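You operate a simulated robot arm through the tools that you are given. There is no shell and no other tool. Be economical: measure what you need, move in short steps, check, and stop when the job is done.

You are at the controls of a simulated robot arm. One attempt, no reset.

## Task
Open the steel tank, lift the basket on to the small table, drain the tank and shut its valve.
Fine: nothing is left in the tank; its lid stays open; both tubes stay in the basket; the other controls stay.

The check looks at the end state, three seconds after you hand in, the way a careful person would. Anything else that was tipped, shoved, dropped, spilled or broken makes it a failure. A push-on lid holds only when it is set on centred and level and pressed home; a screw cap is set on level and turned clockwise until tight.

## Robot
A 6-joint arm with a two-finger parallel gripper, fixed in place. Base frame: the origin is at the foot of the arm, x ahead of it, y to its left, z up. Readings come in m, degrees, newtons and seconds.
With the tool pointing down near the work surface it reaches from about 0.18 to 0.76 m from the base axis. Its first joint turns from -166.0 to 166.0 degrees. Payload 3.91 kg.
The TCP is the grasp point between the finger pads, 0.03 m short of the fingertips. In the tool frame z runs along the fingers and y along their closing line. Largest opening 0.11 m; finger width 0.02, thickness 0.01; the body of the gripper, 0.048 by 0.112 m, starts 0.055 m behind the TCP.
Orientation is that of the tool frame in the base frame, as a unit quaternion [x, y, z, w]. With the fingers straight down and closing along the base's y, the tool's x points along the base's -x, its y along +y and its z along -z.

## Interface
- The arm moves only by the tool jog_arm. Its argument "rows" is a list of rows, each a list of 7 numbers: the shift along the tool's x, y, z in units of 20 mm (1.0 is 20 mm), then the turn, a rotation vector about the tool's x, y, z in units of 4 degrees (1.0 is 4 degrees), then the closure, from 0 (fully open) to 1 (shut). In form: [[dx, dy, dz, rx, ry, rz, grip], ...]. A call has 1 to 10 rows; each row shifts and turns the commanded pose from where the row before left it, along the tool's axes as they then stand. A call with a number of a shift or a turn outside -1 to 1 is refused whole. Each row takes 0.2 s and may step no farther than 0.05 m and 8.6 degrees from the row before; otherwise, or with a gripper value out of range, the whole call is refused. Where a pose cannot be reached the arm comes as near as it can. A force on the tool above 90 N (or 10 N above the force at the start of the call, whichever is more), or a blocked arm, ends the call early, and 0.2 s more pass. The fingers move at their own pace (about 0.045 m/s each) and stop on an object; they squeeze with about 23 N. The grip force told is the motor's: it shows also when the fingers shut on nothing. Time passes only in rows, and 0.2 s behind the last, so rows that do not move let the fingers close. It gives the time, the measured TCP pose, the force on the tool (base axes), the opening and the grip force at its end, in the units of the frame above (readings bear some noise), with the torque about the TCP (base axes, N m) and any sound that the robot's microphone picked up, and new pictures: "pictures" is both (left out), scene, wrist or none.
- Cameras (640 x 400 px; columns grow to the right, rows downward): "scene" is fixed at [0.0513, 0.5011, 1.3485]; the picture's right is [0.52, 0.85, 0.00], its down [-0.79, 0.48, -0.39] and it looks along [-0.34, 0.20, 0.92] (base axes); focal length 214 px, centre (320, 200). "wrist" rides on the gripper at [0.071, 0.022, -0.107] in the tool frame; the picture's right is [-0.29, 0.96, 0.00], its down [-0.76, -0.23, -0.61] and it looks along [-0.58, -0.18, 0.79] (tool axes); focal length 243 px, centre (320, 200). There is no depth. A picture from a camera that has moved, and an enlarged one, comes with that camera's place and axes in the base frame and with its lens.
- lift_body(by): slides the trunk up (or, below 0, down) by that many m; the arm rides with it, the base frame stays. It gives what a move gives, with no picture.
- close_up(camera, box): a new picture of the part [left, top, right, bottom] of that camera's present view, enlarged. No time passes.
- close_job(): hands the job in; it is judged then, once.

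Go step by step. Nothing tells you positions but the pictures and the camera data: compare them with the known pose of the tool, close in by small moves and look again before you grip or let go. The budget is 120 turns and 200 pictures, counting those below and the enlarged ones. Unless the task says otherwise, let go and move clear before handing in, and close with one line.

The tools are called after "Emit:" by a JSON object that holds its "method" and its "body". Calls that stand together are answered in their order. jog_arm: Moves the arm, as the interface text tells. Its arguments: {"type":"object","properties":{"rows":{"type":"array","items":{"type":"array","items":{"type":"number"}}},"pictures":{"type":"string","enum":["both","scene","wrist","none"]}},"required":["rows"]} The other tools are called the same way: lift_body (by) slides the trunk up or down; close_up (camera, box) takes an enlarged picture of a part of a camera's view; close_job () hands the job in.

At the start:

```text
time_s: 0.0
ee_pos: [0.2658, 0.2738, 1.3102]
tcp_rot: [0.0, 1.0, 0.0, 0.001]
ft_force: [-0.6, -0.1, -1.0]
torque: [-0.03, 0.01, 0.01]
gripper_width: 0.1099
gripper_force: 0.0
trunk travel left (down, up): [-0.525, 0.065]
```

scene: 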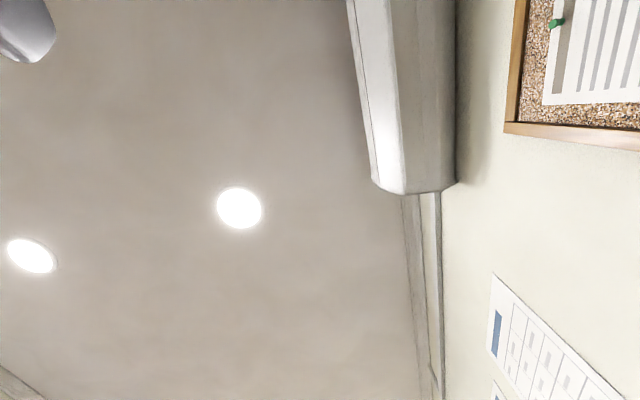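
wrist: 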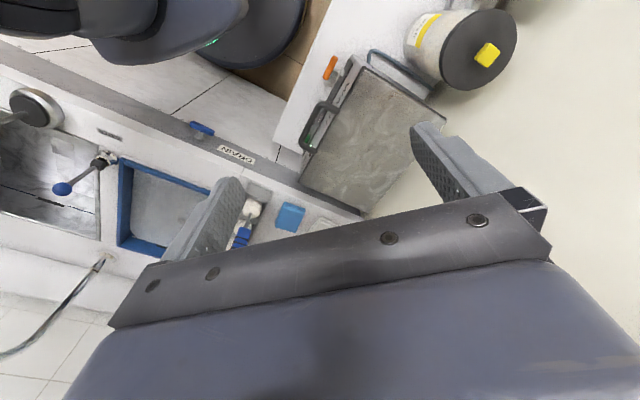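

The scene camera looks at the ceiling, so I have only the wrist camera. It shows a steel tank with a lid and handle, a sink, a drain valve and a jar; I will look closer.

Emit:
{"method": "close_up", "body": {"camera": "wrist", "box": [240, 0, 560, 200]}}

Emit:
{"method": "close_up", "body": {"camera": "wrist", "box": [0, 60, 340, 272]}}

```text
2.00 times, centred on (400, 100) of wrist
camera zoom: at [0.1955, 0.2953, 1.4176], right [0.29, 0.96, 0.0], down [0.76, -0.23, 0.61], along [0.58, -0.18, -0.79], focal length 485 px, centre (160, 400)
```

zoom: 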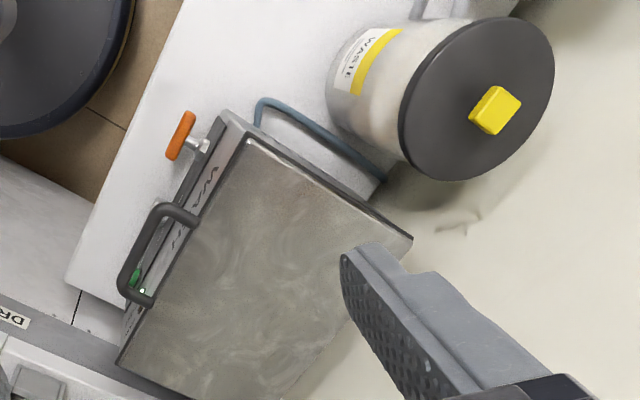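

```text
1.88 times, centred on (170, 166) of wrist
camera zoom: at [0.1955, 0.2953, 1.4176], right [0.29, 0.96, 0.0], down [0.76, -0.23, 0.61], along [0.58, -0.18, -0.79], focal length 457 px, centre (602, 264)
```

zoom: 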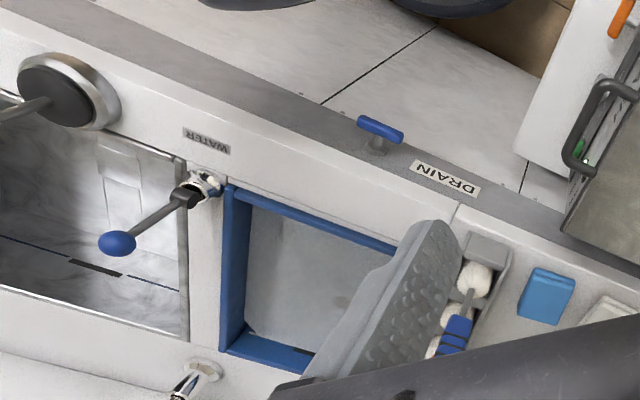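

The layout is partly hidden by the gripper. I'll shift sideways (+y) to see more and get parallax.

Emit:
{"method": "jog_arm", "body": {"rows": [[0, 1, 0, 0, 0, 0, 0], [0, 1, 0, 0, 0, 0, 0], [0, 1, 0, 0, 0, 0, 0], [0, 1, 0, 0, 0, 0, 0], [0, 1, 0, 0, 0, 0, 0], [0, 1, 0, 0, 0, 0, 0], [0, 1, 0, 0, 0, 0, 0], [0, 1, 0, 0, 0, 0, 0]], "pictures": "wrist"}}

```text
time_s: 1.8
ee_pos: [0.2657, 0.4334, 1.3112]
tcp_rot: [-0.001, 1.0, -0.001, 0.0]
ft_force: [0.1, 0.1, -0.2]
torque: [-0.01, 0.0, -0.01]
gripper_width: 0.1099
gripper_force: 0.1
trunk travel left (down, up): [-0.525, 0.065]
camera wrist: at [0.1949, 0.4557, 1.4177], right [0.29, 0.96, 0.0], down [0.76, -0.23, 0.61], along [0.58, -0.18, -0.79], focal length 243 px, centre (320, 200)
```

wrist: 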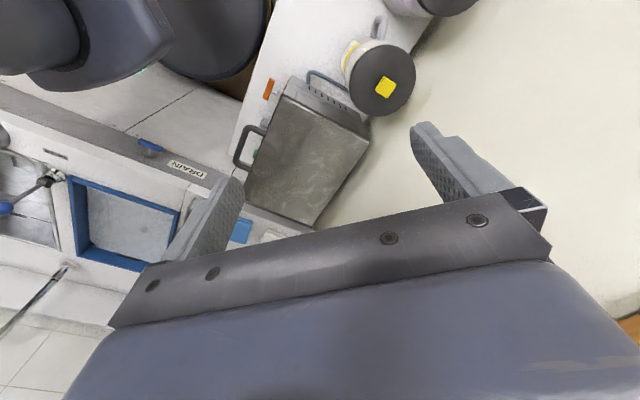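

The tank lid's top is near z≈0.92. I'll turn the tool to look to the left and behind for the small table.

Emit:
{"method": "jog_arm", "body": {"rows": [[0, 0, 0, 0, 0, -1, 0], [0, 0, 0, 0, 0, -1, 0], [0, 0, 0, 0, 0, -1, 0], [0, 0, 0, 0, 0, -1, 0], [0, 0, 0, 0, 0, -1, 0], [0, 0, 0, 0, 0, -1, 0], [0, 0, 0, 0, 0, -1, 0], [0, 0, 0, 0, 0, -1, 0], [0, 0, 0, 0, 0, -1, 0], [0, 0, 0, 0, 0, -1, 0]], "pictures": "wrist"}}

Emit:
{"method": "jog_arm", "body": {"rows": [[0, 0, 0, 0, 0, -1, 0], [0, 0, 0, 0, 0, -1, 0], [0, 0, 0, 0, 0, -1, 0], [0, 0, 0, 0, 0, -1, 0], [0, 0, 0, 0, 0, -1, 0], [0, 0, 0, 0, 0, -1, 0], [0, 0, 0, 0, 0, -1, 0], [0, 0, 0, 0, 0, -1, 0], [0, 0, 0, 0, 0, -1, 0], [0, 0, 0, 0, 0, -1, 0]], "pictures": "wrist"}}

Emit:
{"method": "jog_arm", "body": {"rows": [[0, 0, 0, 0, 0, -1, 0], [0, 0, 0, 0, 0, -1, 0], [0, 0, 0, 0, 0, -1, 0], [0, 0, 0, 0, 0, -1, 0], [0, 0, 0, 0, 0, -1, 0], [0, 0, 0, 0, 0, -1, 0], [0, 0, 0, 0, 0, -1, 0], [0, 0, 0, 0, 0, -1, 0], [0, 0, 0, 0, 0, -1, 0], [0, 0, 0, 0, 0, -1, 0]], "pictures": "wrist"}}

```text
time_s: 4.0
ee_pos: [0.2673, 0.4335, 1.3099]
tcp_rot: [-0.343, 0.939, 0.0, 0.0]
ft_force: [-0.2, -0.8, 0.4]
torque: [-0.01, 0.0, -0.01]
gripper_width: 0.1101
gripper_force: 0.1
trunk travel left (down, up): [-0.525, 0.065]
camera wrist: at [0.1979, 0.4046, 1.4175], right [-0.39, 0.92, 0.0], down [0.73, 0.31, 0.61], along [0.56, 0.24, -0.79], focal length 243 px, centre (320, 200)
```

wrist: 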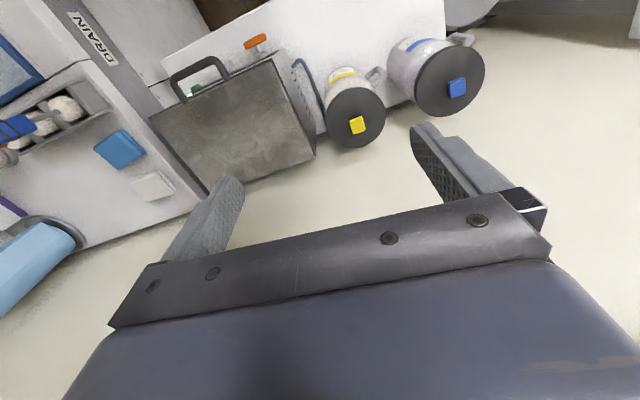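

```text
time_s: 6.2
ee_pos: [0.2674, 0.4345, 1.3107]
tcp_rot: [-0.643, 0.766, 0.0, 0.001]
ft_force: [-0.2, -0.1, 0.6]
torque: [0.04, 0.0, 0.0]
gripper_width: 0.1101
gripper_force: 0.1
trunk travel left (down, up): [-0.525, 0.065]
camera wrist: at [0.2328, 0.3676, 1.4177], right [-0.89, 0.45, 0.0], down [0.36, 0.71, 0.61], along [0.27, 0.54, -0.79], focal length 243 px, centre (320, 200)
```

wrist: 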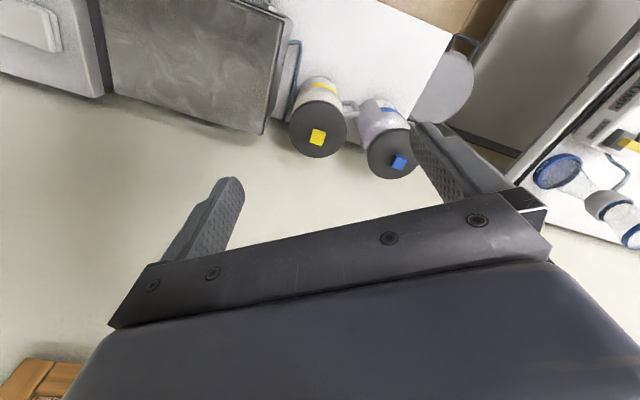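

```text
time_s: 8.4
ee_pos: [0.2664, 0.435, 1.3106]
tcp_rot: [0.866, -0.5, 0.0, 0.0]
ft_force: [0.4, -0.6, 0.5]
torque: [0.02, 0.0, 0.03]
gripper_width: 0.1099
gripper_force: 0.0
trunk travel left (down, up): [-0.525, 0.065]
camera wrist: at [0.2833, 0.3613, 1.4174], right [-0.97, -0.23, 0.0], down [-0.18, 0.77, 0.61], along [-0.14, 0.59, -0.79], focal length 243 px, centre (320, 200)
```

wrist: 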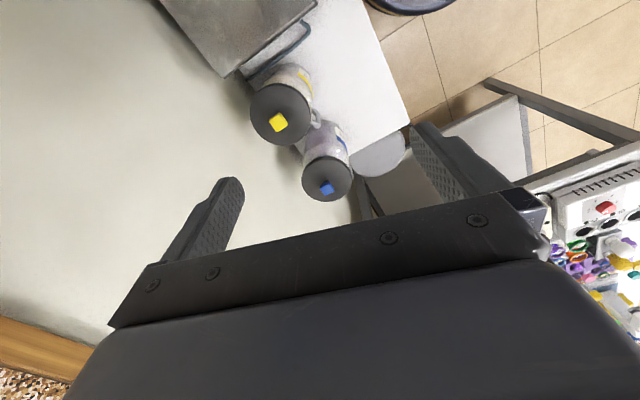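

Emit:
{"method": "jog_arm", "body": {"rows": [[0, 0, 0, 0, 0, -1, 0], [0, 0, 0, 0, 0, -1, 0], [0, 0, 0, 0, 0, -1, 0], [0, 0, 0, 0, 0, -1, 0], [0, 0, 0, 0, 0, -1, 0], [0, 0, 0, 0, 0, -1, 0], [0, 0, 0, 0, 0, -1, 0], [0, 0, 0, 0, 0, -1, 0], [0, 0, 0, 0, 0, -1, 0], [0, 0, 0, 0, 0, -1, 0]], "pictures": "wrist"}}

Emit:
{"method": "jog_arm", "body": {"rows": [[0, 0, 0, 0, 0, -1, 0], [0, 0, 0, 0, 0, -1, 0], [0, 0, 0, 0, 0, -1, 0], [0, 0, 0, 0, 0, -1, 0], [0, 0, 0, 0, 0, -1, 0], [0, 0, 0, 0, 0, -1, 0], [0, 0, 0, 0, 0, -1, 0], [0, 0, 0, 0, 0, -1, 0], [0, 0, 0, 0, 0, -1, 0], [0, 0, 0, 0, 0, -1, 0]], "pictures": "wrist"}}

```text
time_s: 10.6
ee_pos: [0.2671, 0.435, 1.311]
tcp_rot: [0.985, -0.173, 0.0, 0.0]
ft_force: [-0.6, 0.8, 0.1]
torque: [-0.01, -0.03, -0.04]
gripper_width: 0.1099
gripper_force: 0.1
trunk travel left (down, up): [-0.525, 0.065]
camera wrist: at [0.3264, 0.3897, 1.418], right [-0.6, -0.8, 0.0], down [-0.64, 0.48, 0.61], along [-0.49, 0.36, -0.79], focal length 243 px, centre (320, 200)
```

wrist: 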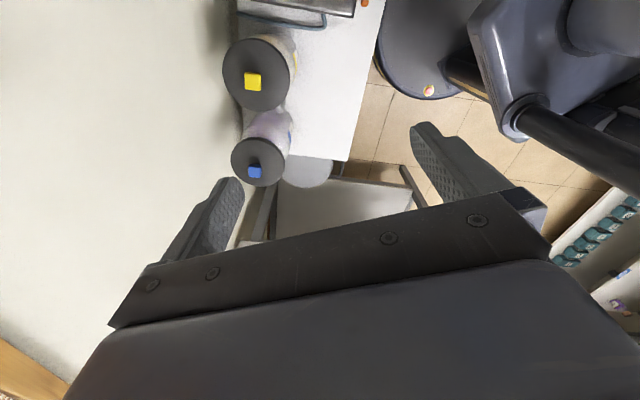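

```text
time_s: 12.8
ee_pos: [0.2662, 0.4341, 1.3122]
tcp_rot: [0.985, 0.175, 0.0, 0.0]
ft_force: [0.3, -0.2, -0.4]
torque: [0.02, 0.02, 0.02]
gripper_width: 0.1099
gripper_force: 0.1
trunk travel left (down, up): [-0.525, 0.065]
camera wrist: at [0.341, 0.4379, 1.4176], right [0.06, -1.0, 0.0], down [-0.79, -0.04, 0.61], along [-0.61, -0.03, -0.79], focal length 243 px, centre (320, 200)
```

wrist: 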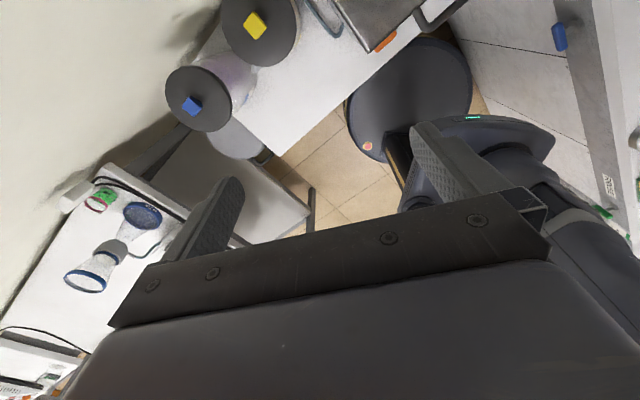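

The small grey table seems to stand beyond the white bench at negative x. I move that way to view it.

Emit:
{"method": "jog_arm", "body": {"rows": [[-0.94, -0.345, 0, 0, 0, 0, 0], [-0.94, -0.345, 0, 0, 0, 0, 0], [-0.94, -0.345, 0, 0, 0, 0, 0], [-0.94, -0.345, 0, 0, 0, 0, 0], [-0.94, -0.345, 0, 0, 0, 0, 0], [-0.94, -0.345, 0, 0, 0, 0, 0], [-0.94, -0.345, 0, 0, 0, 0, 0], [-0.94, -0.345, 0, 0, 0, 0, 0], [-0.94, -0.345, 0, 0, 0, 0, 0], [-0.94, -0.345, 0, 0, 0, 0, 0]], "pictures": "wrist"}}

Emit:
{"method": "jog_arm", "body": {"rows": [[-0.94, -0.345, 0, 0, 0, 0, 0], [-0.94, -0.345, 0, 0, 0, 0, 0], [-0.94, -0.345, 0, 0, 0, 0, 0], [-0.94, -0.345, 0, 0, 0, 0, 0], [-0.94, -0.345, 0, 0, 0, 0, 0], [-0.94, -0.345, 0, 0, 0, 0, 0], [-0.94, -0.345, 0, 0, 0, 0, 0], [-0.94, -0.345, 0, 0, 0, 0, 0], [-0.94, -0.345, 0, 0, 0, 0, 0], [-0.94, -0.345, 0, 0, 0, 0, 0]], "pictures": "wrist"}}

```text
time_s: 15.0
ee_pos: [0.0669, 0.4345, 1.3097]
tcp_rot: [0.985, 0.174, 0.0, 0.0]
ft_force: [-0.7, 0.2, 0.0]
torque: [0.03, -0.03, 0.01]
gripper_width: 0.1101
gripper_force: 0.0
trunk travel left (down, up): [-0.525, 0.065]
camera wrist: at [0.141, 0.4381, 1.417], right [0.05, -1.0, 0.0], down [-0.79, -0.04, 0.61], along [-0.61, -0.03, -0.79], focal length 243 px, centre (320, 200)
```

wrist: 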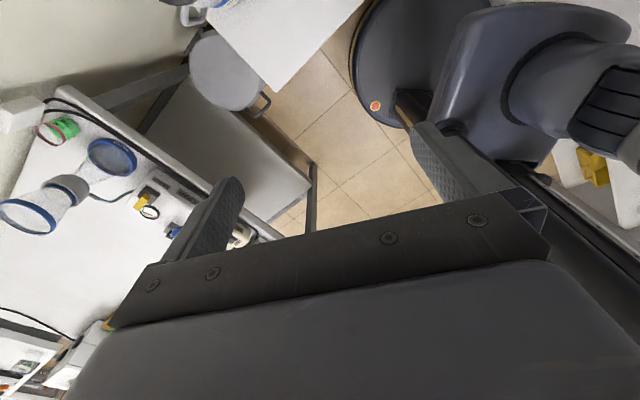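

```text
time_s: 17.3
ee_pos: [-0.0694, 0.4474, 1.3346]
tcp_rot: [0.994, 0.104, -0.003, -0.024]
ft_force: [0.7, -0.1, 0.0]
torque: [0.03, 0.02, 0.01]
gripper_width: 0.1101
gripper_force: 0.0
trunk travel left (down, up): [-0.525, 0.065]
stopped in row 10: the arm was blocked; the commanded pose is now the measured one
camera wrist: at [0.0064, 0.436, 1.4398], right [-0.09, -1.0, -0.05], down [-0.78, 0.04, 0.62], along [-0.62, 0.09, -0.78], focal length 243 px, centre (320, 200)
```

wrist: 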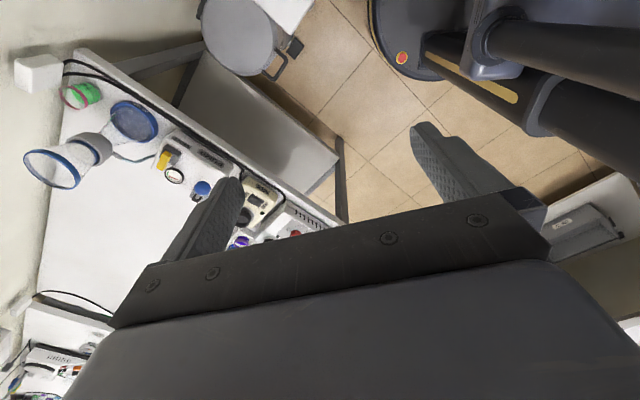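

Emit:
{"method": "close_up", "body": {"camera": "wrist", "box": [140, 0, 400, 230]}}

```text
1.74 times, centred on (270, 115) of wrist
camera zoom: at [0.0064, 0.436, 1.4398], right [-0.09, -1.0, -0.05], down [-0.78, 0.04, 0.62], along [-0.62, 0.09, -0.78], focal length 422 px, centre (407, 348)
```

zoom: 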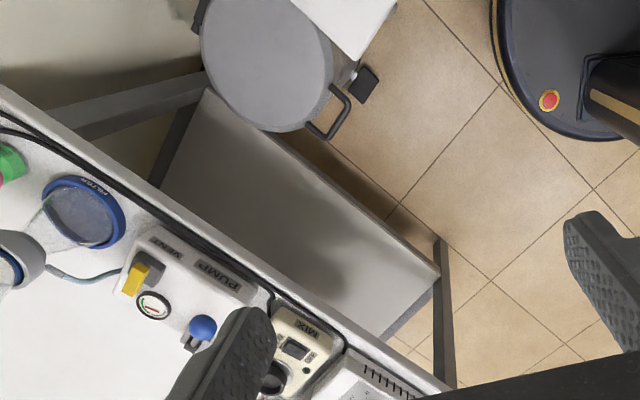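

The round pot stands low beside a bench with a pump; no clear small table there. I'll back out, level the tool and swing to view the robot's right side.

Emit:
{"method": "jog_arm", "body": {"rows": [[0.9, 0.2, 0, -0.69, 0, 0, 0], [0.97, 0.2, 0, 0, 0, 1, 0], [0.98, 0.12, 0, 0, 0, 1, 0], [0.99, 0.06, 0, 0, 0, 1, 0], [1, 0, 0, 0, 0, 1, 0], [1, -0.06, 0, 0, 0, 1, 0], [0.98, -0.12, 0, 0, 0, 1, 0], [0.97, -0.2, 0, 0, 0, 1, 0], [0.96, -0.27, 0, 0, 0, 1, 0], [0.94, -0.34, 0, 0, 0, 1, 0]], "pictures": "none"}}

Emit:
{"method": "jog_arm", "body": {"rows": [[0.64, 0.0, 0, 0, 0, 1, 0], [0.64, 0, 0, 0, 0, 1, 0], [0.64, 0, 0, 0, 0, 1, 0], [0.64, 0, 0, 0, 0, 1, 0], [0.64, 0, 0, 0, 0, 1, 0], [0.64, 0, 0, 0, 0, 1, 0], [0.64, 0, 0, 0, 0, 1, 0], [0.64, 0, 0, 0, 0, 1, 0], [0.64, 0, 0, 0, 0, 1, 0], [0.64, 0, 0, 0, 0, 1, 0]], "pictures": "wrist"}}

```text
time_s: 19.5
ee_pos: [0.1272, 0.4482, 1.3343]
tcp_rot: [0.979, -0.206, -0.002, 0.0]
ft_force: [0.2, 0.4, 0.5]
torque: [0.02, -0.02, 0.0]
gripper_width: 0.1101
gripper_force: 0.1
trunk travel left (down, up): [-0.525, 0.065]
```

```text
time_s: 21.7
ee_pos: [0.2206, 0.3649, 1.333]
tcp_rot: [0.849, -0.529, -0.002, 0.001]
ft_force: [0.2, -0.2, -0.7]
torque: [-0.01, 0.01, 0.0]
gripper_width: 0.1097
gripper_force: 0.0
trunk travel left (down, up): [-0.525, 0.065]
camera wrist: at [0.233, 0.2908, 1.4406], right [-0.99, -0.16, 0.0], down [-0.13, 0.78, 0.61], along [-0.1, 0.6, -0.79], focal length 243 px, centre (320, 200)
```

wrist: 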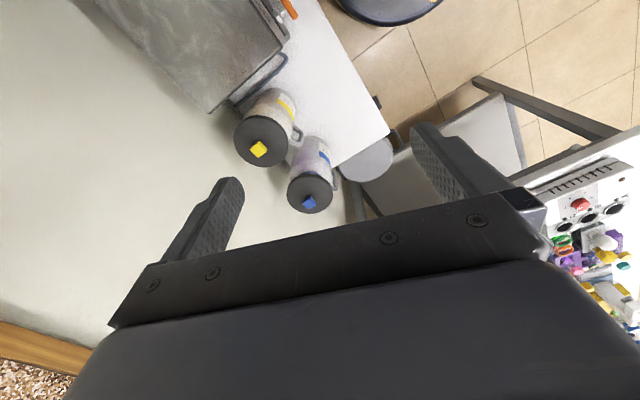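

Emit:
{"method": "jog_arm", "body": {"rows": [[0, 0, 0, 0, 0, 1, 0], [0, 0, 0, 0, 0, 1, 0], [0, 0, 0, 0, 0, 1, 0], [0, 0, 0, 0, 0, 1, 0], [0, 0, 0, 0, 0, 1, 0], [0, 0, 0, 0, 0, 1, 0], [0, 0, 0, 0, 0, 1, 0], [0, 0, 0, 0, 0, 1, 0], [0, 0, 0, 0, 0, 1, 0], [0, 0, 0, 0, 0, 1, 0]], "pictures": "none"}}

Emit:
{"method": "jog_arm", "body": {"rows": [[0.3, -1, 0, 0, 0, 1, 0], [0.3, -1, 0, 0, 0, 1, 0], [0.3, -1, 0, 0, 0, 1, 0], [0.3, -1, 0, 0, 0, 1, 0], [0.2, -1, 0, 0, 0, 1, 0], [0.2, -1, 0, 0, 0, 1, 0], [0.2, -1, 0, 0, 0, 1, 0], [0.1, -1, 0, 0, 0, 1, 0], [0.1, -1, 0, 0, 0, 1, 0], [0, -1, 0, 0, 0, 1, 0]], "pictures": "none"}}

Emit:
{"method": "jog_arm", "body": {"rows": [[0, -1, 0, 0, 0, 1, 0], [0, -1, 0, 0, 0, 1, 0], [0, -1, 0, 0, 0, 1, 0], [0, -1, 0, 0, 0, 1, 0], [0, -1, 0, 0, 0, 1, 0], [0, -1, 0, 0, 0, 1, 0], [0, -1, 0, 0, 0, 1, 0], [0, -1, 0, 0, 0, 1, 0], [0, -1, 0, 0, 0, 1, 0], [0, -1, 0, 0, 0, 1, 0]], "pictures": "wrist"}}

```text
time_s: 23.9
ee_pos: [0.2208, 0.3647, 1.3321]
tcp_rot: [-0.617, 0.787, 0.001, 0.0]
ft_force: [0.6, 0.4, -0.3]
torque: [0.04, -0.03, 0.0]
gripper_width: 0.1099
gripper_force: 0.0
trunk travel left (down, up): [-0.525, 0.065]
```

```text
time_s: 26.1
ee_pos: [0.369, 0.2243, 1.3335]
tcp_rot: [-0.31, 0.951, 0.002, -0.001]
ft_force: [0.4, -0.1, 0.0]
torque: [0.01, -0.01, 0.01]
gripper_width: 0.1101
gripper_force: 0.0
trunk travel left (down, up): [-0.525, 0.065]
```

```text
time_s: 28.3
ee_pos: [0.4288, 0.038, 1.3324]
tcp_rot: [0.033, 0.999, 0.0, -0.002]
ft_force: [-0.2, -0.3, -0.1]
torque: [0.0, -0.01, 0.0]
gripper_width: 0.1098
gripper_force: 0.0
trunk travel left (down, up): [-0.525, 0.065]
camera wrist: at [0.3606, 0.0644, 1.4393], right [0.35, 0.94, 0.0], down [0.75, -0.28, 0.6], along [0.57, -0.21, -0.8], focal length 243 px, centre (320, 200)
```

wrist: 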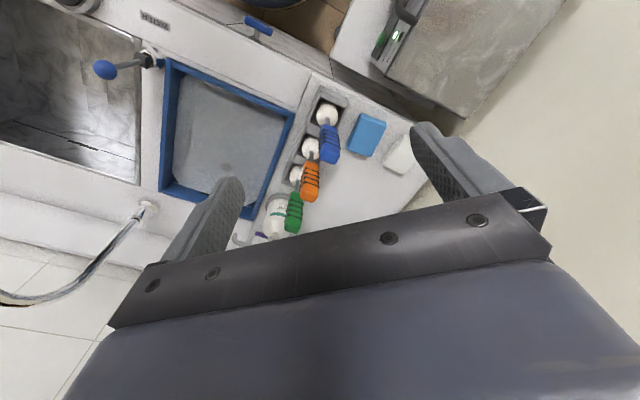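

Ahead is a sink counter with brushes and sponges. I continue the swing to the right.

Emit:
{"method": "jog_arm", "body": {"rows": [[0.2, -1, 0, 0, 0, 1, 0], [0.2, -1, 0, 0, 0, 1, 0], [0.2, -1, 0, 0, 0, 1, 0], [0.2, -1, 0, 0, 0, 1, 0], [0.2, -1, 0, 0, 0, 1, 0], [0.2, -1, 0, 0, 0, 1, 0], [0.2, -1, 0, 0, 0, 1, 0], [0.2, -1, 0, 0, 0, 1, 0], [0.2, -1, 0, 0, 0, 1, 0], [0.2, -1, 0, 0, 0, 1, 0]], "pictures": "wrist"}}

Emit:
{"method": "jog_arm", "body": {"rows": [[0, -1, 0, 0, 0, 1, 0], [0, -1, 0, 0, 0, 1, 0], [0, -1, 0, 0, 0, 1, 0], [0, -1, 0, 0, 0, 1, 0], [0, -1, 0, 0, 0, 1, 0], [0, -1, 0, 0, 0, 1, 0], [0, -1, 0, 0, 0, 1, 0], [0, -1, 0, 0, 0, 1, 0], [0, -1, 0, 0, 0, 1, 0], [0, -1, 0, 0, 0, 1, 0]], "pictures": "wrist"}}

Emit:
{"method": "jog_arm", "body": {"rows": [[0, -1, 0, 0, 0, 1, 0], [0, -1, 0, 0, 0, 1, 0], [0, -1, 0, 0, 0, 1, 0], [0, -1, 0, 0, 0, 1, 0], [0, -1, 0, 0, 0, 1, 0], [0, -1, 0, 0, 0, 1, 0], [0, -1, 0, 0, 0, 1, 0], [0, -1, 0, 0, 0, 1, 0], [0, -1, 0, 0, 0, 1, 0], [0, -1, 0, 0, 0, 1, 0]], "pictures": "wrist"}}

```text
time_s: 30.5
ee_pos: [0.3211, -0.128, 1.3312]
tcp_rot: [0.372, 0.928, 0.0, -0.002]
ft_force: [-0.1, -0.5, -0.7]
torque: [0.02, 0.01, 0.0]
gripper_width: 0.1101
gripper_force: 0.1
trunk travel left (down, up): [-0.525, 0.065]
camera wrist: at [0.2845, -0.0636, 1.4386], right [0.87, 0.49, 0.0], down [0.39, -0.69, 0.61], along [0.29, -0.53, -0.8], focal length 243 px, centre (320, 200)
```

wrist: 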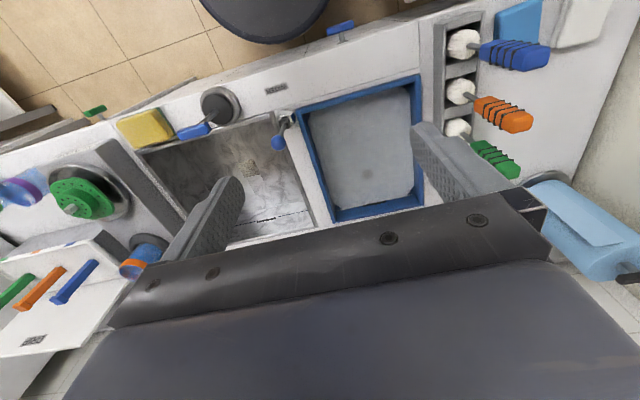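

```text
time_s: 32.7
ee_pos: [0.1469, -0.2182, 1.3333]
tcp_rot: [0.668, 0.744, -0.001, -0.001]
ft_force: [0.2, -0.3, 0.2]
torque: [0.0, 0.02, -0.01]
gripper_width: 0.11
gripper_force: 0.1
trunk travel left (down, up): [-0.525, 0.065]
camera wrist: at [0.162, -0.1459, 1.4403], right [0.98, -0.19, 0.0], down [-0.14, -0.78, 0.61], along [-0.12, -0.6, -0.79], focal length 243 px, centre (320, 200)
```

wrist: 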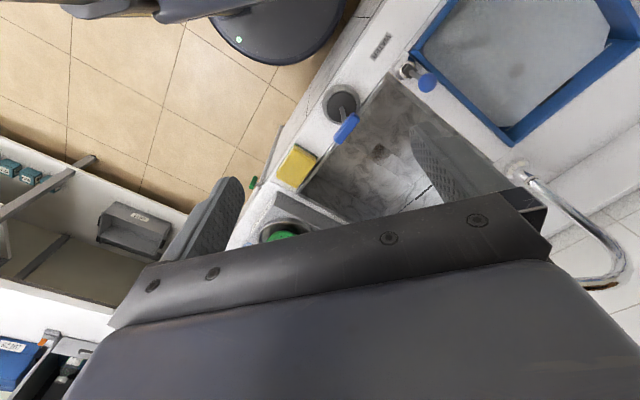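

```text
time_s: 34.9
ee_pos: [-0.0443, -0.1786, 1.3349]
tcp_rot: [0.882, 0.471, -0.001, -0.001]
ft_force: [0.1, 0.2, -0.9]
torque: [-0.03, -0.02, 0.01]
gripper_width: 0.1099
gripper_force: 0.0
trunk travel left (down, up): [-0.525, 0.065]
camera wrist: at [0.0132, -0.133, 1.4413], right [0.63, -0.77, 0.0], down [-0.61, -0.5, 0.61], along [-0.47, -0.38, -0.79], focal length 243 px, centre (320, 200)
```

wrist: 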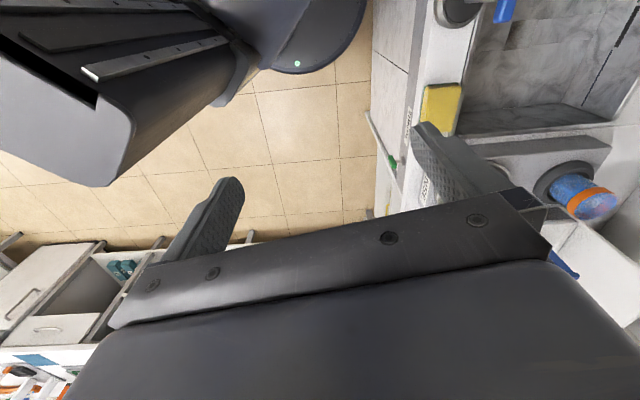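

No small table on this side, so the small white table must be the one that carries the tank and the waste jars. I swing back to the tank.

Emit:
{"method": "jog_arm", "body": {"rows": [[0, 1, 0, 0, 0, -1, 0], [0, 1, 0, 0, 0, -1, 0], [0, 1, 0, 0, 0, -1, 0], [0, 1, 0, 0, 0, -1, 0], [0, 1, 0, 0, 0, -1, 0], [0, 1, 0, 0, 0, -1, 0], [0, 1, 0, 0, 0, -1, 0], [0, 1, 0, 0, 0, -1, 0], [0, 1, 0, 0, 0, -1, 0], [0, 1, 0, 0, 0, -1, 0]], "pictures": "none"}}

Emit:
{"method": "jog_arm", "body": {"rows": [[0, 1, 0, 0, 0, -1, 0], [0, 1, 0, 0, 0, -1, 0], [0, 1, 0, 0, 0, -1, 0], [0, 1, 0, 0, 0, -1, 0], [0, 1, 0, 0, 0, -1, 0], [0, 1, 0, 0, 0, -1, 0], [0, 1, 0, 0, 0, -1, 0], [0, 1, 0, 0, 0, -1, 0], [0, 1, 0, 0, 0, -1, 0], [0, 1, 0, 0, 0, -1, 0]], "pictures": "none"}}

Emit:
{"method": "jog_arm", "body": {"rows": [[-0.2, 1, 0, 0, 0, -1, 0], [-0.2, 1, 0, 0, 0, -1, 0], [-0.2, 1, 0, 0, 0, -1, 0], [0, 1, 0, 0, 0, -1, 0], [0, 1, 0, 0, 0, -1, 0], [0, 1, 0, 0, 0, -1, 0], [0, 1, 0, 0, 0, -1, 0], [0, 1, 0, 0, 0, -1, 0], [0, 1, 0, 0, 0, -1, 0], [0, 1, 0, 0, 0, -1, 0]], "pictures": "none"}}

Emit:
{"method": "jog_arm", "body": {"rows": [[0, 1, 0, 0, 0, -1, 0], [0, 1, 0, 0, 0, -1, 0], [0, 1, 0, 0, 0, -1, 0], [0, 1, 0, 0, 0, -1, 0], [0, 1, 0, 0, 0, -1, 0], [0, 1, 0, 0, 0, -1, 0], [0, 1, 0, 0, 0, -1, 0], [0, 0, 0, 0, 0, -1, 0], [0, 0, 0, 0, 0, -1, 0], [0, 0, 0, 0, 0, -1, 0]], "pictures": "wrist"}}

```text
time_s: 37.1
ee_pos: [0.1442, -0.2343, 1.3334]
tcp_rot: [0.667, 0.745, -0.001, -0.003]
ft_force: [-0.7, 0.0, 0.8]
torque: [0.0, -0.01, 0.02]
gripper_width: 0.1098
gripper_force: 0.1
trunk travel left (down, up): [-0.525, 0.065]
```

```text
time_s: 39.3
ee_pos: [0.3235, -0.153, 1.3309]
tcp_rot: [0.373, 0.928, 0.0, -0.002]
ft_force: [-0.2, -0.4, 0.2]
torque: [0.0, -0.01, -0.01]
gripper_width: 0.1099
gripper_force: 0.1
trunk travel left (down, up): [-0.525, 0.065]
```

```text
time_s: 41.5
ee_pos: [0.4189, 0.0156, 1.3308]
tcp_rot: [0.033, 0.999, -0.001, -0.002]
ft_force: [-0.5, -0.6, 0.7]
torque: [0.02, -0.01, -0.04]
gripper_width: 0.11
gripper_force: 0.1
trunk travel left (down, up): [-0.525, 0.065]
```

```text
time_s: 43.7
ee_pos: [0.3988, 0.1525, 1.3322]
tcp_rot: [-0.312, 0.95, 0.001, -0.003]
ft_force: [-0.3, -0.1, 0.6]
torque: [-0.04, -0.01, 0.01]
gripper_width: 0.1099
gripper_force: 0.0
trunk travel left (down, up): [-0.525, 0.065]
camera wrist: at [0.329, 0.1273, 1.439], right [-0.33, 0.94, 0.0], down [0.75, 0.26, 0.61], along [0.57, 0.2, -0.8], focal length 243 px, centre (320, 200)
```

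wrist: 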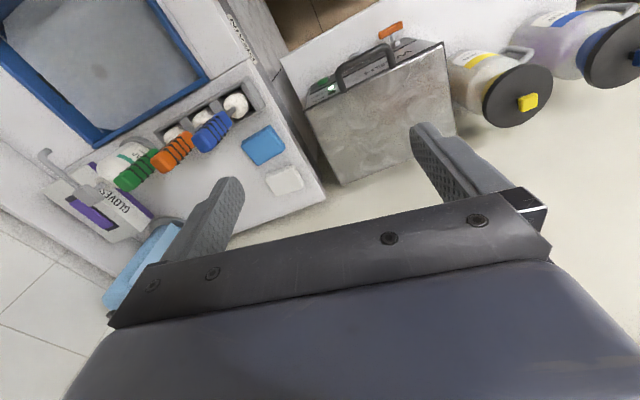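

Emit:
{"method": "jog_arm", "body": {"rows": [[0.8, 0.6, 0, 0, 0, -1, 0], [0.8, 0.4, 0, 0, 0, -1, 0], [0.8, 0.3, 0, 0, 0, -1, 0], [0.8, 0.3, 0, 0, 0, -1, 0], [0.8, 0.3, 0, 0, 0, -1, 0], [0.8, 0, 0, 0, 0, -1, 0], [0.8, 0, 0, 0, 0, -1, 0], [0.8, 0, 0, 0, 0, -1, 0], [0, 0, 0, 0, 0, -1, 0], [0, 0, 0, 0, 0, -1, 0]], "pictures": "none"}}

Emit:
{"method": "jog_arm", "body": {"rows": [[0, 0, 0, 0, 0, -1, 0], [0, 0, 0, 0, 0, -1, 0], [0, 0, 0, 0, 0, -1, 0]], "pictures": "none"}}

Emit:
{"method": "lift_body", "body": {"by": -0.2}}

Emit:
{"method": "close_up", "body": {"camera": "wrist", "box": [0, 0, 640, 400]}}

```text
time_s: 45.9
ee_pos: [0.2919, 0.0831, 1.3325]
tcp_rot: [-0.617, 0.787, 0.001, -0.002]
ft_force: [-0.3, -0.1, -0.1]
torque: [-0.02, -0.01, 0.0]
gripper_width: 0.1098
gripper_force: 0.0
trunk travel left (down, up): [-0.525, 0.065]
```

```text
time_s: 46.7
ee_pos: [0.292, 0.0841, 1.3315]
tcp_rot: [-0.697, 0.717, 0.001, 0.0]
ft_force: [0.2, 0.6, -0.6]
torque: [0.01, -0.03, 0.02]
gripper_width: 0.1101
gripper_force: 0.0
trunk travel left (down, up): [-0.525, 0.065]
```

```text
time_s: 48.9
ee_pos: [0.2912, 0.0837, 1.1324]
tcp_rot: [-0.696, 0.718, 0.001, -0.001]
ft_force: [-0.7, -0.1, 0.8]
torque: [0.02, -0.02, 0.0]
gripper_width: 0.1098
gripper_force: 0.1
trunk travel left (down, up): [-0.325, 0.265]
```

```text
1.00 times, centred on (320, 200) of wrist (not enlarged: the box is as wide or as high as the picture)
camera zoom: at [0.2683, 0.0123, 1.2395], right [-0.95, 0.32, 0.0], down [0.26, 0.75, 0.61], along [0.19, 0.58, -0.79], focal length 243 px, centre (320, 200)
```

zoom: 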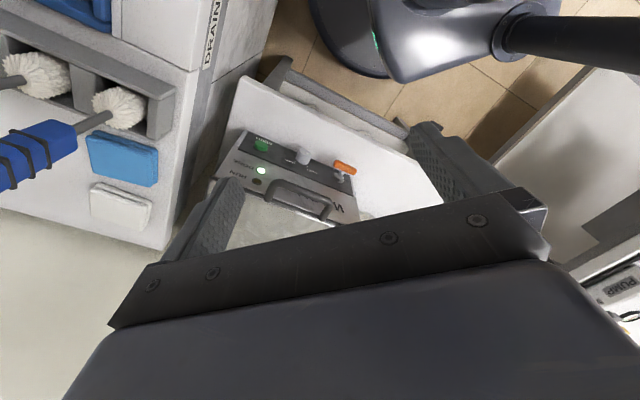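

Emit:
{"method": "close_up", "body": {"camera": "wrist", "box": [200, 40, 460, 235]}}

```text
2.05 times, centred on (330, 138) of wrist
camera zoom: at [0.2683, 0.0123, 1.2395], right [-0.95, 0.32, 0.0], down [0.26, 0.75, 0.61], along [0.19, 0.58, -0.79], focal length 498 px, centre (300, 328)
```

zoom: 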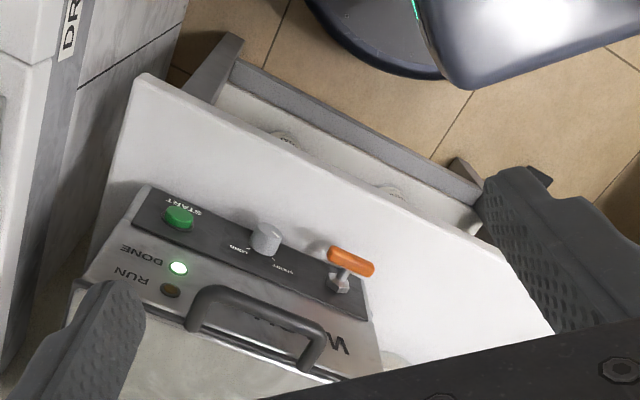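

The bath's front panel has START, a knob and the orange drain valve; the lid handle protrudes in front. I'll lower a bit to triangulate heights.

Emit:
{"method": "lift_body", "body": {"by": -0.08}}

Emit:
{"method": "close_up", "body": {"camera": "wrist", "box": [180, 40, 440, 235]}}

```text
time_s: 50.1
ee_pos: [0.2913, 0.0833, 1.0526]
tcp_rot: [-0.696, 0.718, 0.002, -0.001]
ft_force: [0.0, -1.1, 0.6]
torque: [-0.04, 0.02, 0.0]
gripper_width: 0.1099
gripper_force: 0.2
trunk travel left (down, up): [-0.245, 0.345]
```

```text
2.05 times, centred on (310, 138) of wrist
camera zoom: at [0.2683, 0.0123, 1.1594], right [-0.95, 0.32, 0.0], down [0.26, 0.75, 0.61], along [0.19, 0.58, -0.79], focal length 498 px, centre (340, 328)
```

zoom: 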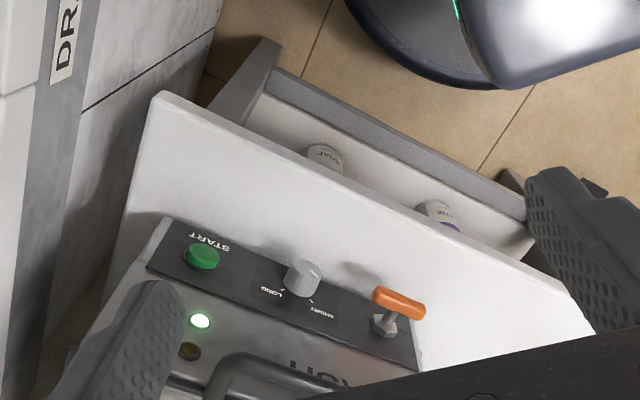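

Estimates: handle bar about (0.366,0.22,0.935), valve about (0.30,0.296,0.757), tank turned ~45°. I'll turn the tool so the fingers straddle the bar (tool x along the bar).

Emit:
{"method": "jog_arm", "body": {"rows": [[0, 0, 0, 0, 0, 1, 0], [0, 0, 0, 0, 0, 1, 0], [0, 0, 0, 0, 0, 1, 0], [0, 0, 0, 0, 0, 1, 0], [0, 0, 0, 0, 0, 1, 0], [0, 0, 0, 0, 0, 1, 0], [0, 0, 0, 0, 0, 1, 0], [0, 0, 0, 0, 0, 1, 0], [0, 0, 0, 0, 0, 1, 0], [0, 0, 0, 0, 0, 1, 0]], "pictures": "none"}}

Emit:
{"method": "jog_arm", "body": {"rows": [[0, 0, 0, 0, 0, 1, 0], [0, 0, 0, 0, 0, 1, 0], [0, 0, 0, 0, 0, 1, 0], [0, 0, 0, 0, 0, 1, 0], [0, 0, 0, 0, 0, 1, 0], [0, 0, 0, 0, 0, 1, 0], [0, 0, 0, 0, 0, 1, 0], [0, 0, 0, 0, 0, 1, 0], [0, 0, 0, 0, 0, 1, 0], [0, 0, 0, 0, 0, 1, 0]], "pictures": "wrist"}}

Emit:
{"method": "jog_arm", "body": {"rows": [[0, 0, 0, 0, 0, 1, 0], [0, 0, 0, 0, 0, 1, 0], [0, 0, 0, 0, 0, 1, 0], [0, 0, 0, 0, 0, 1, 0], [0, 0, 0, 0, 0, 1, 0], [0, 0, 0, 0, 0, 1, 0], [0, 0, 0, 0, 0, 1, 0], [0, 0, 0, 0, 0, 1, 0], [0, 0, 0, 0, 0, 1, 0], [0, 0, 0, 0, 0, 1, 0]], "pictures": "none"}}

Emit:
{"method": "jog_arm", "body": {"rows": [[0, 0, 0, 0, 0, 1, 0], [0, 0, 0, 0, 0, 1, 0], [0, 0, 0, 0, 0, 1, 0], [0, 0, 0, 0, 0, 1, 0]], "pictures": "wrist"}}

```text
time_s: 52.3
ee_pos: [0.2911, 0.0831, 1.053]
tcp_rot: [-0.408, 0.913, 0.001, -0.001]
ft_force: [0.2, -0.7, 0.2]
torque: [0.0, 0.03, -0.03]
gripper_width: 0.1101
gripper_force: 0.0
trunk travel left (down, up): [-0.245, 0.345]
```

```text
time_s: 54.5
ee_pos: [0.2908, 0.0832, 1.0517]
tcp_rot: [-0.071, 0.997, 0.001, -0.001]
ft_force: [-0.5, 0.1, 0.6]
torque: [-0.02, -0.03, 0.01]
gripper_width: 0.1101
gripper_force: 0.1
trunk travel left (down, up): [-0.245, 0.345]
camera wrist: at [0.2184, 0.0942, 1.1599], right [0.15, 0.99, 0.0], down [0.79, -0.12, 0.6], along [0.6, -0.09, -0.8], focal length 243 px, centre (320, 200)
```

wrist: 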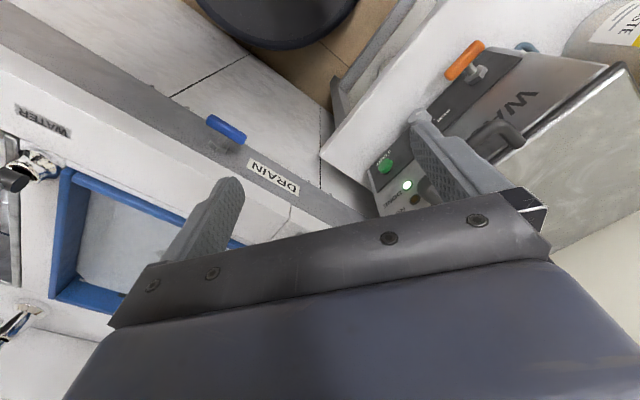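

```text
time_s: 56.7
ee_pos: [0.2919, 0.0835, 1.0522]
tcp_rot: [0.274, 0.962, 0.001, -0.002]
ft_force: [-0.1, 0.4, 0.5]
torque: [-0.02, 0.03, 0.02]
gripper_width: 0.1103
gripper_force: 0.1
trunk travel left (down, up): [-0.245, 0.345]
```

```text
time_s: 57.7
ee_pos: [0.2921, 0.0831, 1.0527]
tcp_rot: [0.405, 0.914, 0.0, -0.002]
ft_force: [-0.7, 0.0, 0.3]
torque: [-0.01, 0.03, 0.0]
gripper_width: 0.1099
gripper_force: 0.0
trunk travel left (down, up): [-0.245, 0.345]
camera wrist: at [0.2604, 0.1503, 1.1594], right [0.9, 0.43, 0.0], down [0.34, -0.72, 0.61], along [0.26, -0.55, -0.8], focal length 243 px, centre (320, 200)
```

wrist: 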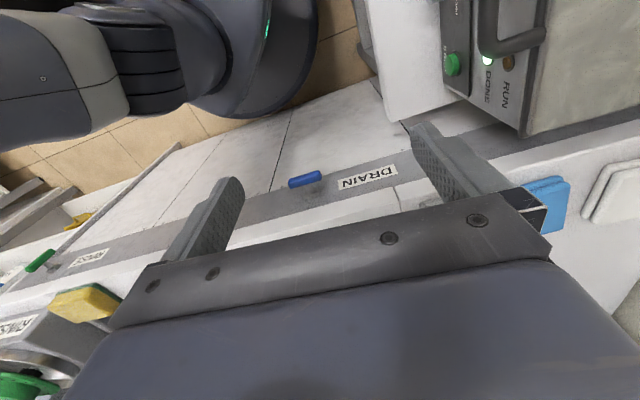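

"WASH" is the steel tank. I rotate a little to align with the bar, move over it with fingers at about 40 mm and look.

Emit:
{"method": "jog_arm", "body": {"rows": [[0, 0, 0, 0, 0, -0.9, 0.3], [0.31, 1, 0, 0, 0, 0, 0.62], [0.31, 1, 0, 0, 0, 0, 0.62], [0.31, 1, 0, 0, 0, 0, 0.62], [0.31, 1, 0, 0, 0, 0, 0.62], [0.31, 1, 0, 0, 0, 0, 0.62], [0.31, 1, 0, 0, 0, 0, 0.62], [0.31, 1, 0, 0, 0, 0, 0.62], [0, 0, 0, 0, 0, 0, 0.62]], "pictures": "wrist"}}

```text
time_s: 59.7
ee_pos: [0.3591, 0.2149, 1.0519]
tcp_rot: [0.376, 0.927, 0.0, -0.003]
ft_force: [-0.3, -0.2, -0.4]
torque: [-0.02, 0.0, 0.0]
gripper_width: 0.0418
gripper_force: 0.1
trunk travel left (down, up): [-0.245, 0.345]
camera wrist: at [0.3231, 0.2793, 1.1593], right [0.88, 0.48, 0.0], down [0.39, -0.7, 0.61], along [0.29, -0.53, -0.8], focal length 243 px, centre (320, 200)
```

wrist: 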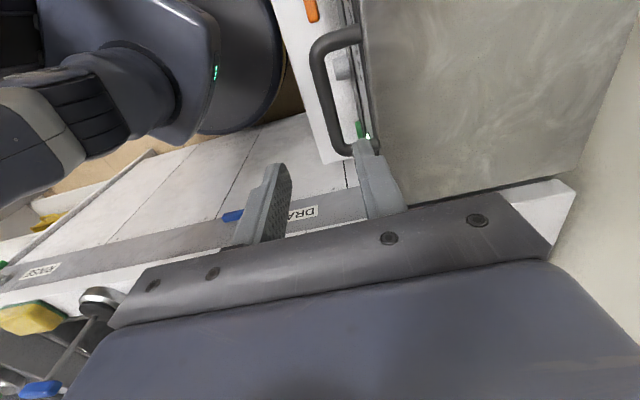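

Emit:
{"method": "jog_arm", "body": {"rows": [[0.3, 0.15, 1, 0, 0, 0, 0.62], [0, 0, 1, 0, 0, 0, 0.62], [0, 0, 1, 0, 0, 0, 0.62]], "pictures": "wrist"}}

Emit:
{"method": "close_up", "body": {"camera": "wrist", "box": [200, 40, 460, 240]}}

```text
time_s: 60.5
ee_pos: [0.3562, 0.2211, 0.9926]
tcp_rot: [0.376, 0.926, -0.001, -0.002]
ft_force: [-0.2, -0.1, 0.6]
torque: [0.02, -0.01, -0.04]
gripper_width: 0.0418
gripper_force: 0.1
trunk travel left (down, up): [-0.245, 0.345]
camera wrist: at [0.3201, 0.2858, 1.1002], right [0.88, 0.48, 0.0], down [0.39, -0.7, 0.61], along [0.29, -0.53, -0.8], focal length 243 px, centre (320, 200)
```

wrist: 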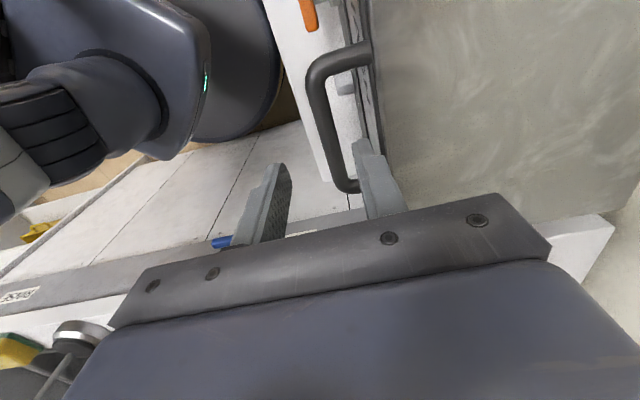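

```text
2.00 times, centred on (330, 140) of wrist
camera zoom: at [0.3201, 0.2858, 1.1002], right [0.88, 0.48, 0.0], down [0.39, -0.7, 0.61], along [0.29, -0.53, -0.8], focal length 485 px, centre (300, 320)
```

zoom: 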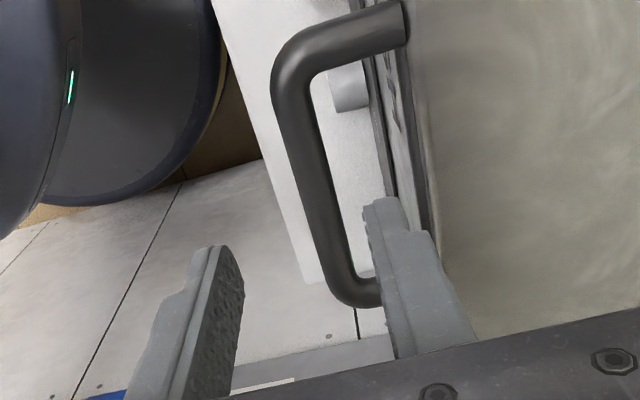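

Emit:
{"method": "jog_arm", "body": {"rows": [[0, 0.2, 0, 0, 0, 0, 0.69], [0, 0, 0.8, 0, 0, 0, 0.69], [0, 0, 0.8, 0, 0, 0, 0.69], [0, 0, 0.6, 0, 0, 0, 0.69]], "pictures": "wrist"}}

Emit:
{"method": "close_up", "body": {"camera": "wrist", "box": [200, 40, 460, 240]}}

```text
time_s: 61.5
ee_pos: [0.3575, 0.2237, 0.9481]
tcp_rot: [0.376, 0.927, 0.0, -0.002]
ft_force: [-0.4, 0.2, 0.2]
torque: [0.0, -0.01, 0.0]
gripper_width: 0.0341
gripper_force: 0.1
trunk travel left (down, up): [-0.245, 0.345]
camera wrist: at [0.3233, 0.2896, 1.0559], right [0.88, 0.48, 0.0], down [0.39, -0.7, 0.61], along [0.29, -0.53, -0.8], focal length 243 px, centre (320, 200)
```

wrist: 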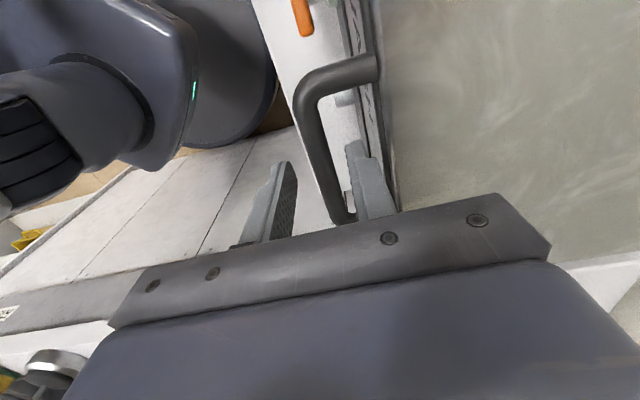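

```text
2.00 times, centred on (330, 140) of wrist
camera zoom: at [0.3233, 0.2896, 1.0559], right [0.88, 0.48, 0.0], down [0.39, -0.7, 0.61], along [0.29, -0.53, -0.8], focal length 485 px, centre (300, 320)
```

zoom: 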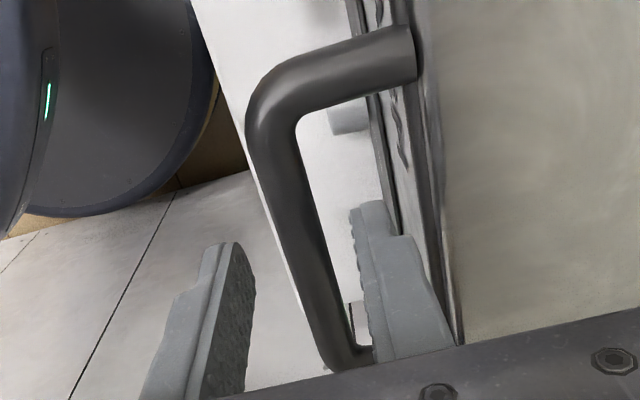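

The bar is between the fingers. Close.

Emit:
{"method": "jog_arm", "body": {"rows": [[0, 0, 0.15, 0, 0, 0, 1], [0, 0, 0, 0, 0, 0, 1], [0, 0, 0, 0, 0, 0, 1]], "pictures": "none"}}

```text
time_s: 62.3
ee_pos: [0.3595, 0.2267, 0.9458]
tcp_rot: [0.376, 0.927, 0.002, -0.001]
ft_force: [16.9, 18.1, 13.5]
torque: [0.63, -0.41, -0.91]
gripper_width: 0.014
gripper_force: 45.0
trunk travel left (down, up): [-0.245, 0.345]
```

Emit:
{"method": "jog_arm", "body": {"rows": [[0, 0.15, 0, 0, 0, 0, 1], [0, 0.03, -0.7, 0, 0, 0, 1], [0, 0.08, -0.7, 0, 0, 0, 1], [0, 0.13, -0.7, 0, 0, 0, 1]], "pictures": "wrist"}}

```text
time_s: 63.3
ee_pos: [0.3626, 0.229, 0.9871]
tcp_rot: [0.377, 0.926, -0.002, -0.002]
ft_force: [-1.2, 4.8, -3.4]
torque: [-0.26, -0.06, -0.91]
gripper_width: 0.0138
gripper_force: 45.1
trunk travel left (down, up): [-0.245, 0.345]
camera wrist: at [0.3278, 0.294, 1.0947], right [0.88, 0.48, -0.01], down [0.39, -0.69, 0.61], along [0.29, -0.53, -0.79], focal length 243 px, centre (320, 200)
```

wrist: 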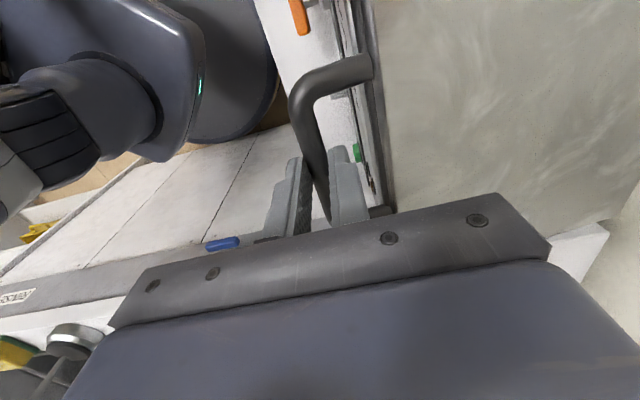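

The lid rises with light force. Continue the arc.

Emit:
{"method": "jog_arm", "body": {"rows": [[0, 0.22, -1, 0, 0, 0, 1], [0, 0.32, -1, 0, 0, 0, 1], [0, 0.42, -1, 0, 0, 0, 1], [0, 0.55, -1, 0, 0, 0, 1], [0, 0.65, -1, 0, 0, 0, 1]], "pictures": "wrist"}}

```text
time_s: 64.5
ee_pos: [0.3836, 0.251, 1.0726]
tcp_rot: [0.377, 0.926, 0.001, -0.001]
ft_force: [-29.6, -33.8, 25.1]
torque: [-0.94, 0.94, -0.87]
gripper_width: 0.0136
gripper_force: 45.0
out of reach, approached as far as the arm can: row 5
trunk travel left (down, up): [-0.245, 0.345]
camera wrist: at [0.3485, 0.3148, 1.1794], right [0.88, 0.48, 0.0], down [0.38, -0.7, 0.61], along [0.29, -0.53, -0.8], focal length 243 px, centre (320, 200)
```

wrist: 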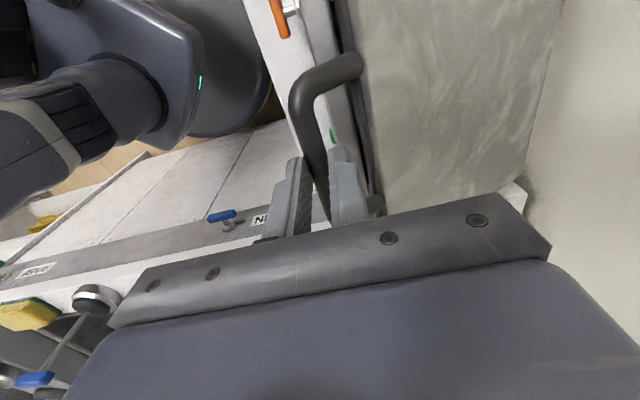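

The arm is at its upper reach; the trunk must supply the height. I ease the sideways overshoot and lift with the trunk in small steps.

Emit:
{"method": "jog_arm", "body": {"rows": [[0, -0.4, 0.4, 0, 0, 0, 1]], "pictures": "none"}}

Emit:
{"method": "lift_body", "body": {"by": 0.02}}

```text
time_s: 64.9
ee_pos: [0.3803, 0.2453, 1.0611]
tcp_rot: [0.376, 0.927, -0.003, -0.003]
ft_force: [-27.5, -31.6, 19.6]
torque: [-1.5, 0.16, -0.91]
gripper_width: 0.0136
gripper_force: 44.7
trunk travel left (down, up): [-0.245, 0.345]
```

```text
time_s: 65.5
ee_pos: [0.3877, 0.2535, 1.0757]
tcp_rot: [0.375, 0.927, 0.001, -0.001]
ft_force: [3.8, 1.9, -3.0]
torque: [0.01, -0.24, -0.87]
gripper_width: 0.0138
gripper_force: 45.2
trunk travel left (down, up): [-0.265, 0.325]
```

Emit:
{"method": "jog_arm", "body": {"rows": [[0, 0.35, 0, 0, 0, 0, 1]], "pictures": "none"}}

Emit:
{"method": "lift_body", "body": {"by": 0.02}}

Emit:
{"method": "jog_arm", "body": {"rows": [[0, 0.75, 0, 0, 0, 0, 1]], "pictures": "none"}}

Emit:
{"method": "lift_body", "body": {"by": 0.02}}

```text
time_s: 66.0
ee_pos: [0.3876, 0.2548, 1.0798]
tcp_rot: [0.376, 0.927, 0.0, -0.002]
ft_force: [-8.7, -10.9, 5.9]
torque: [-0.32, 0.48, -0.91]
gripper_width: 0.014
gripper_force: 45.2
trunk travel left (down, up): [-0.265, 0.325]
```

```text
time_s: 66.6
ee_pos: [0.3956, 0.261, 1.094]
tcp_rot: [0.375, 0.927, -0.001, -0.003]
ft_force: [24.5, 24.3, -24.6]
torque: [0.2, -1.09, -0.91]
gripper_width: 0.0137
gripper_force: 44.7
trunk travel left (down, up): [-0.285, 0.305]
```

```text
time_s: 67.0
ee_pos: [0.3985, 0.264, 1.1013]
tcp_rot: [0.376, 0.927, 0.0, -0.002]
ft_force: [-4.0, -5.4, 3.6]
torque: [-0.06, 0.29, -0.88]
gripper_width: 0.0136
gripper_force: 44.9
trunk travel left (down, up): [-0.285, 0.305]
```

```text
time_s: 67.7
ee_pos: [0.4045, 0.2721, 1.1142]
tcp_rot: [0.375, 0.927, -0.002, -0.003]
ft_force: [24.3, 23.8, -32.4]
torque: [0.18, -1.05, -0.92]
gripper_width: 0.0139
gripper_force: 45.0
trunk travel left (down, up): [-0.305, 0.285]
```

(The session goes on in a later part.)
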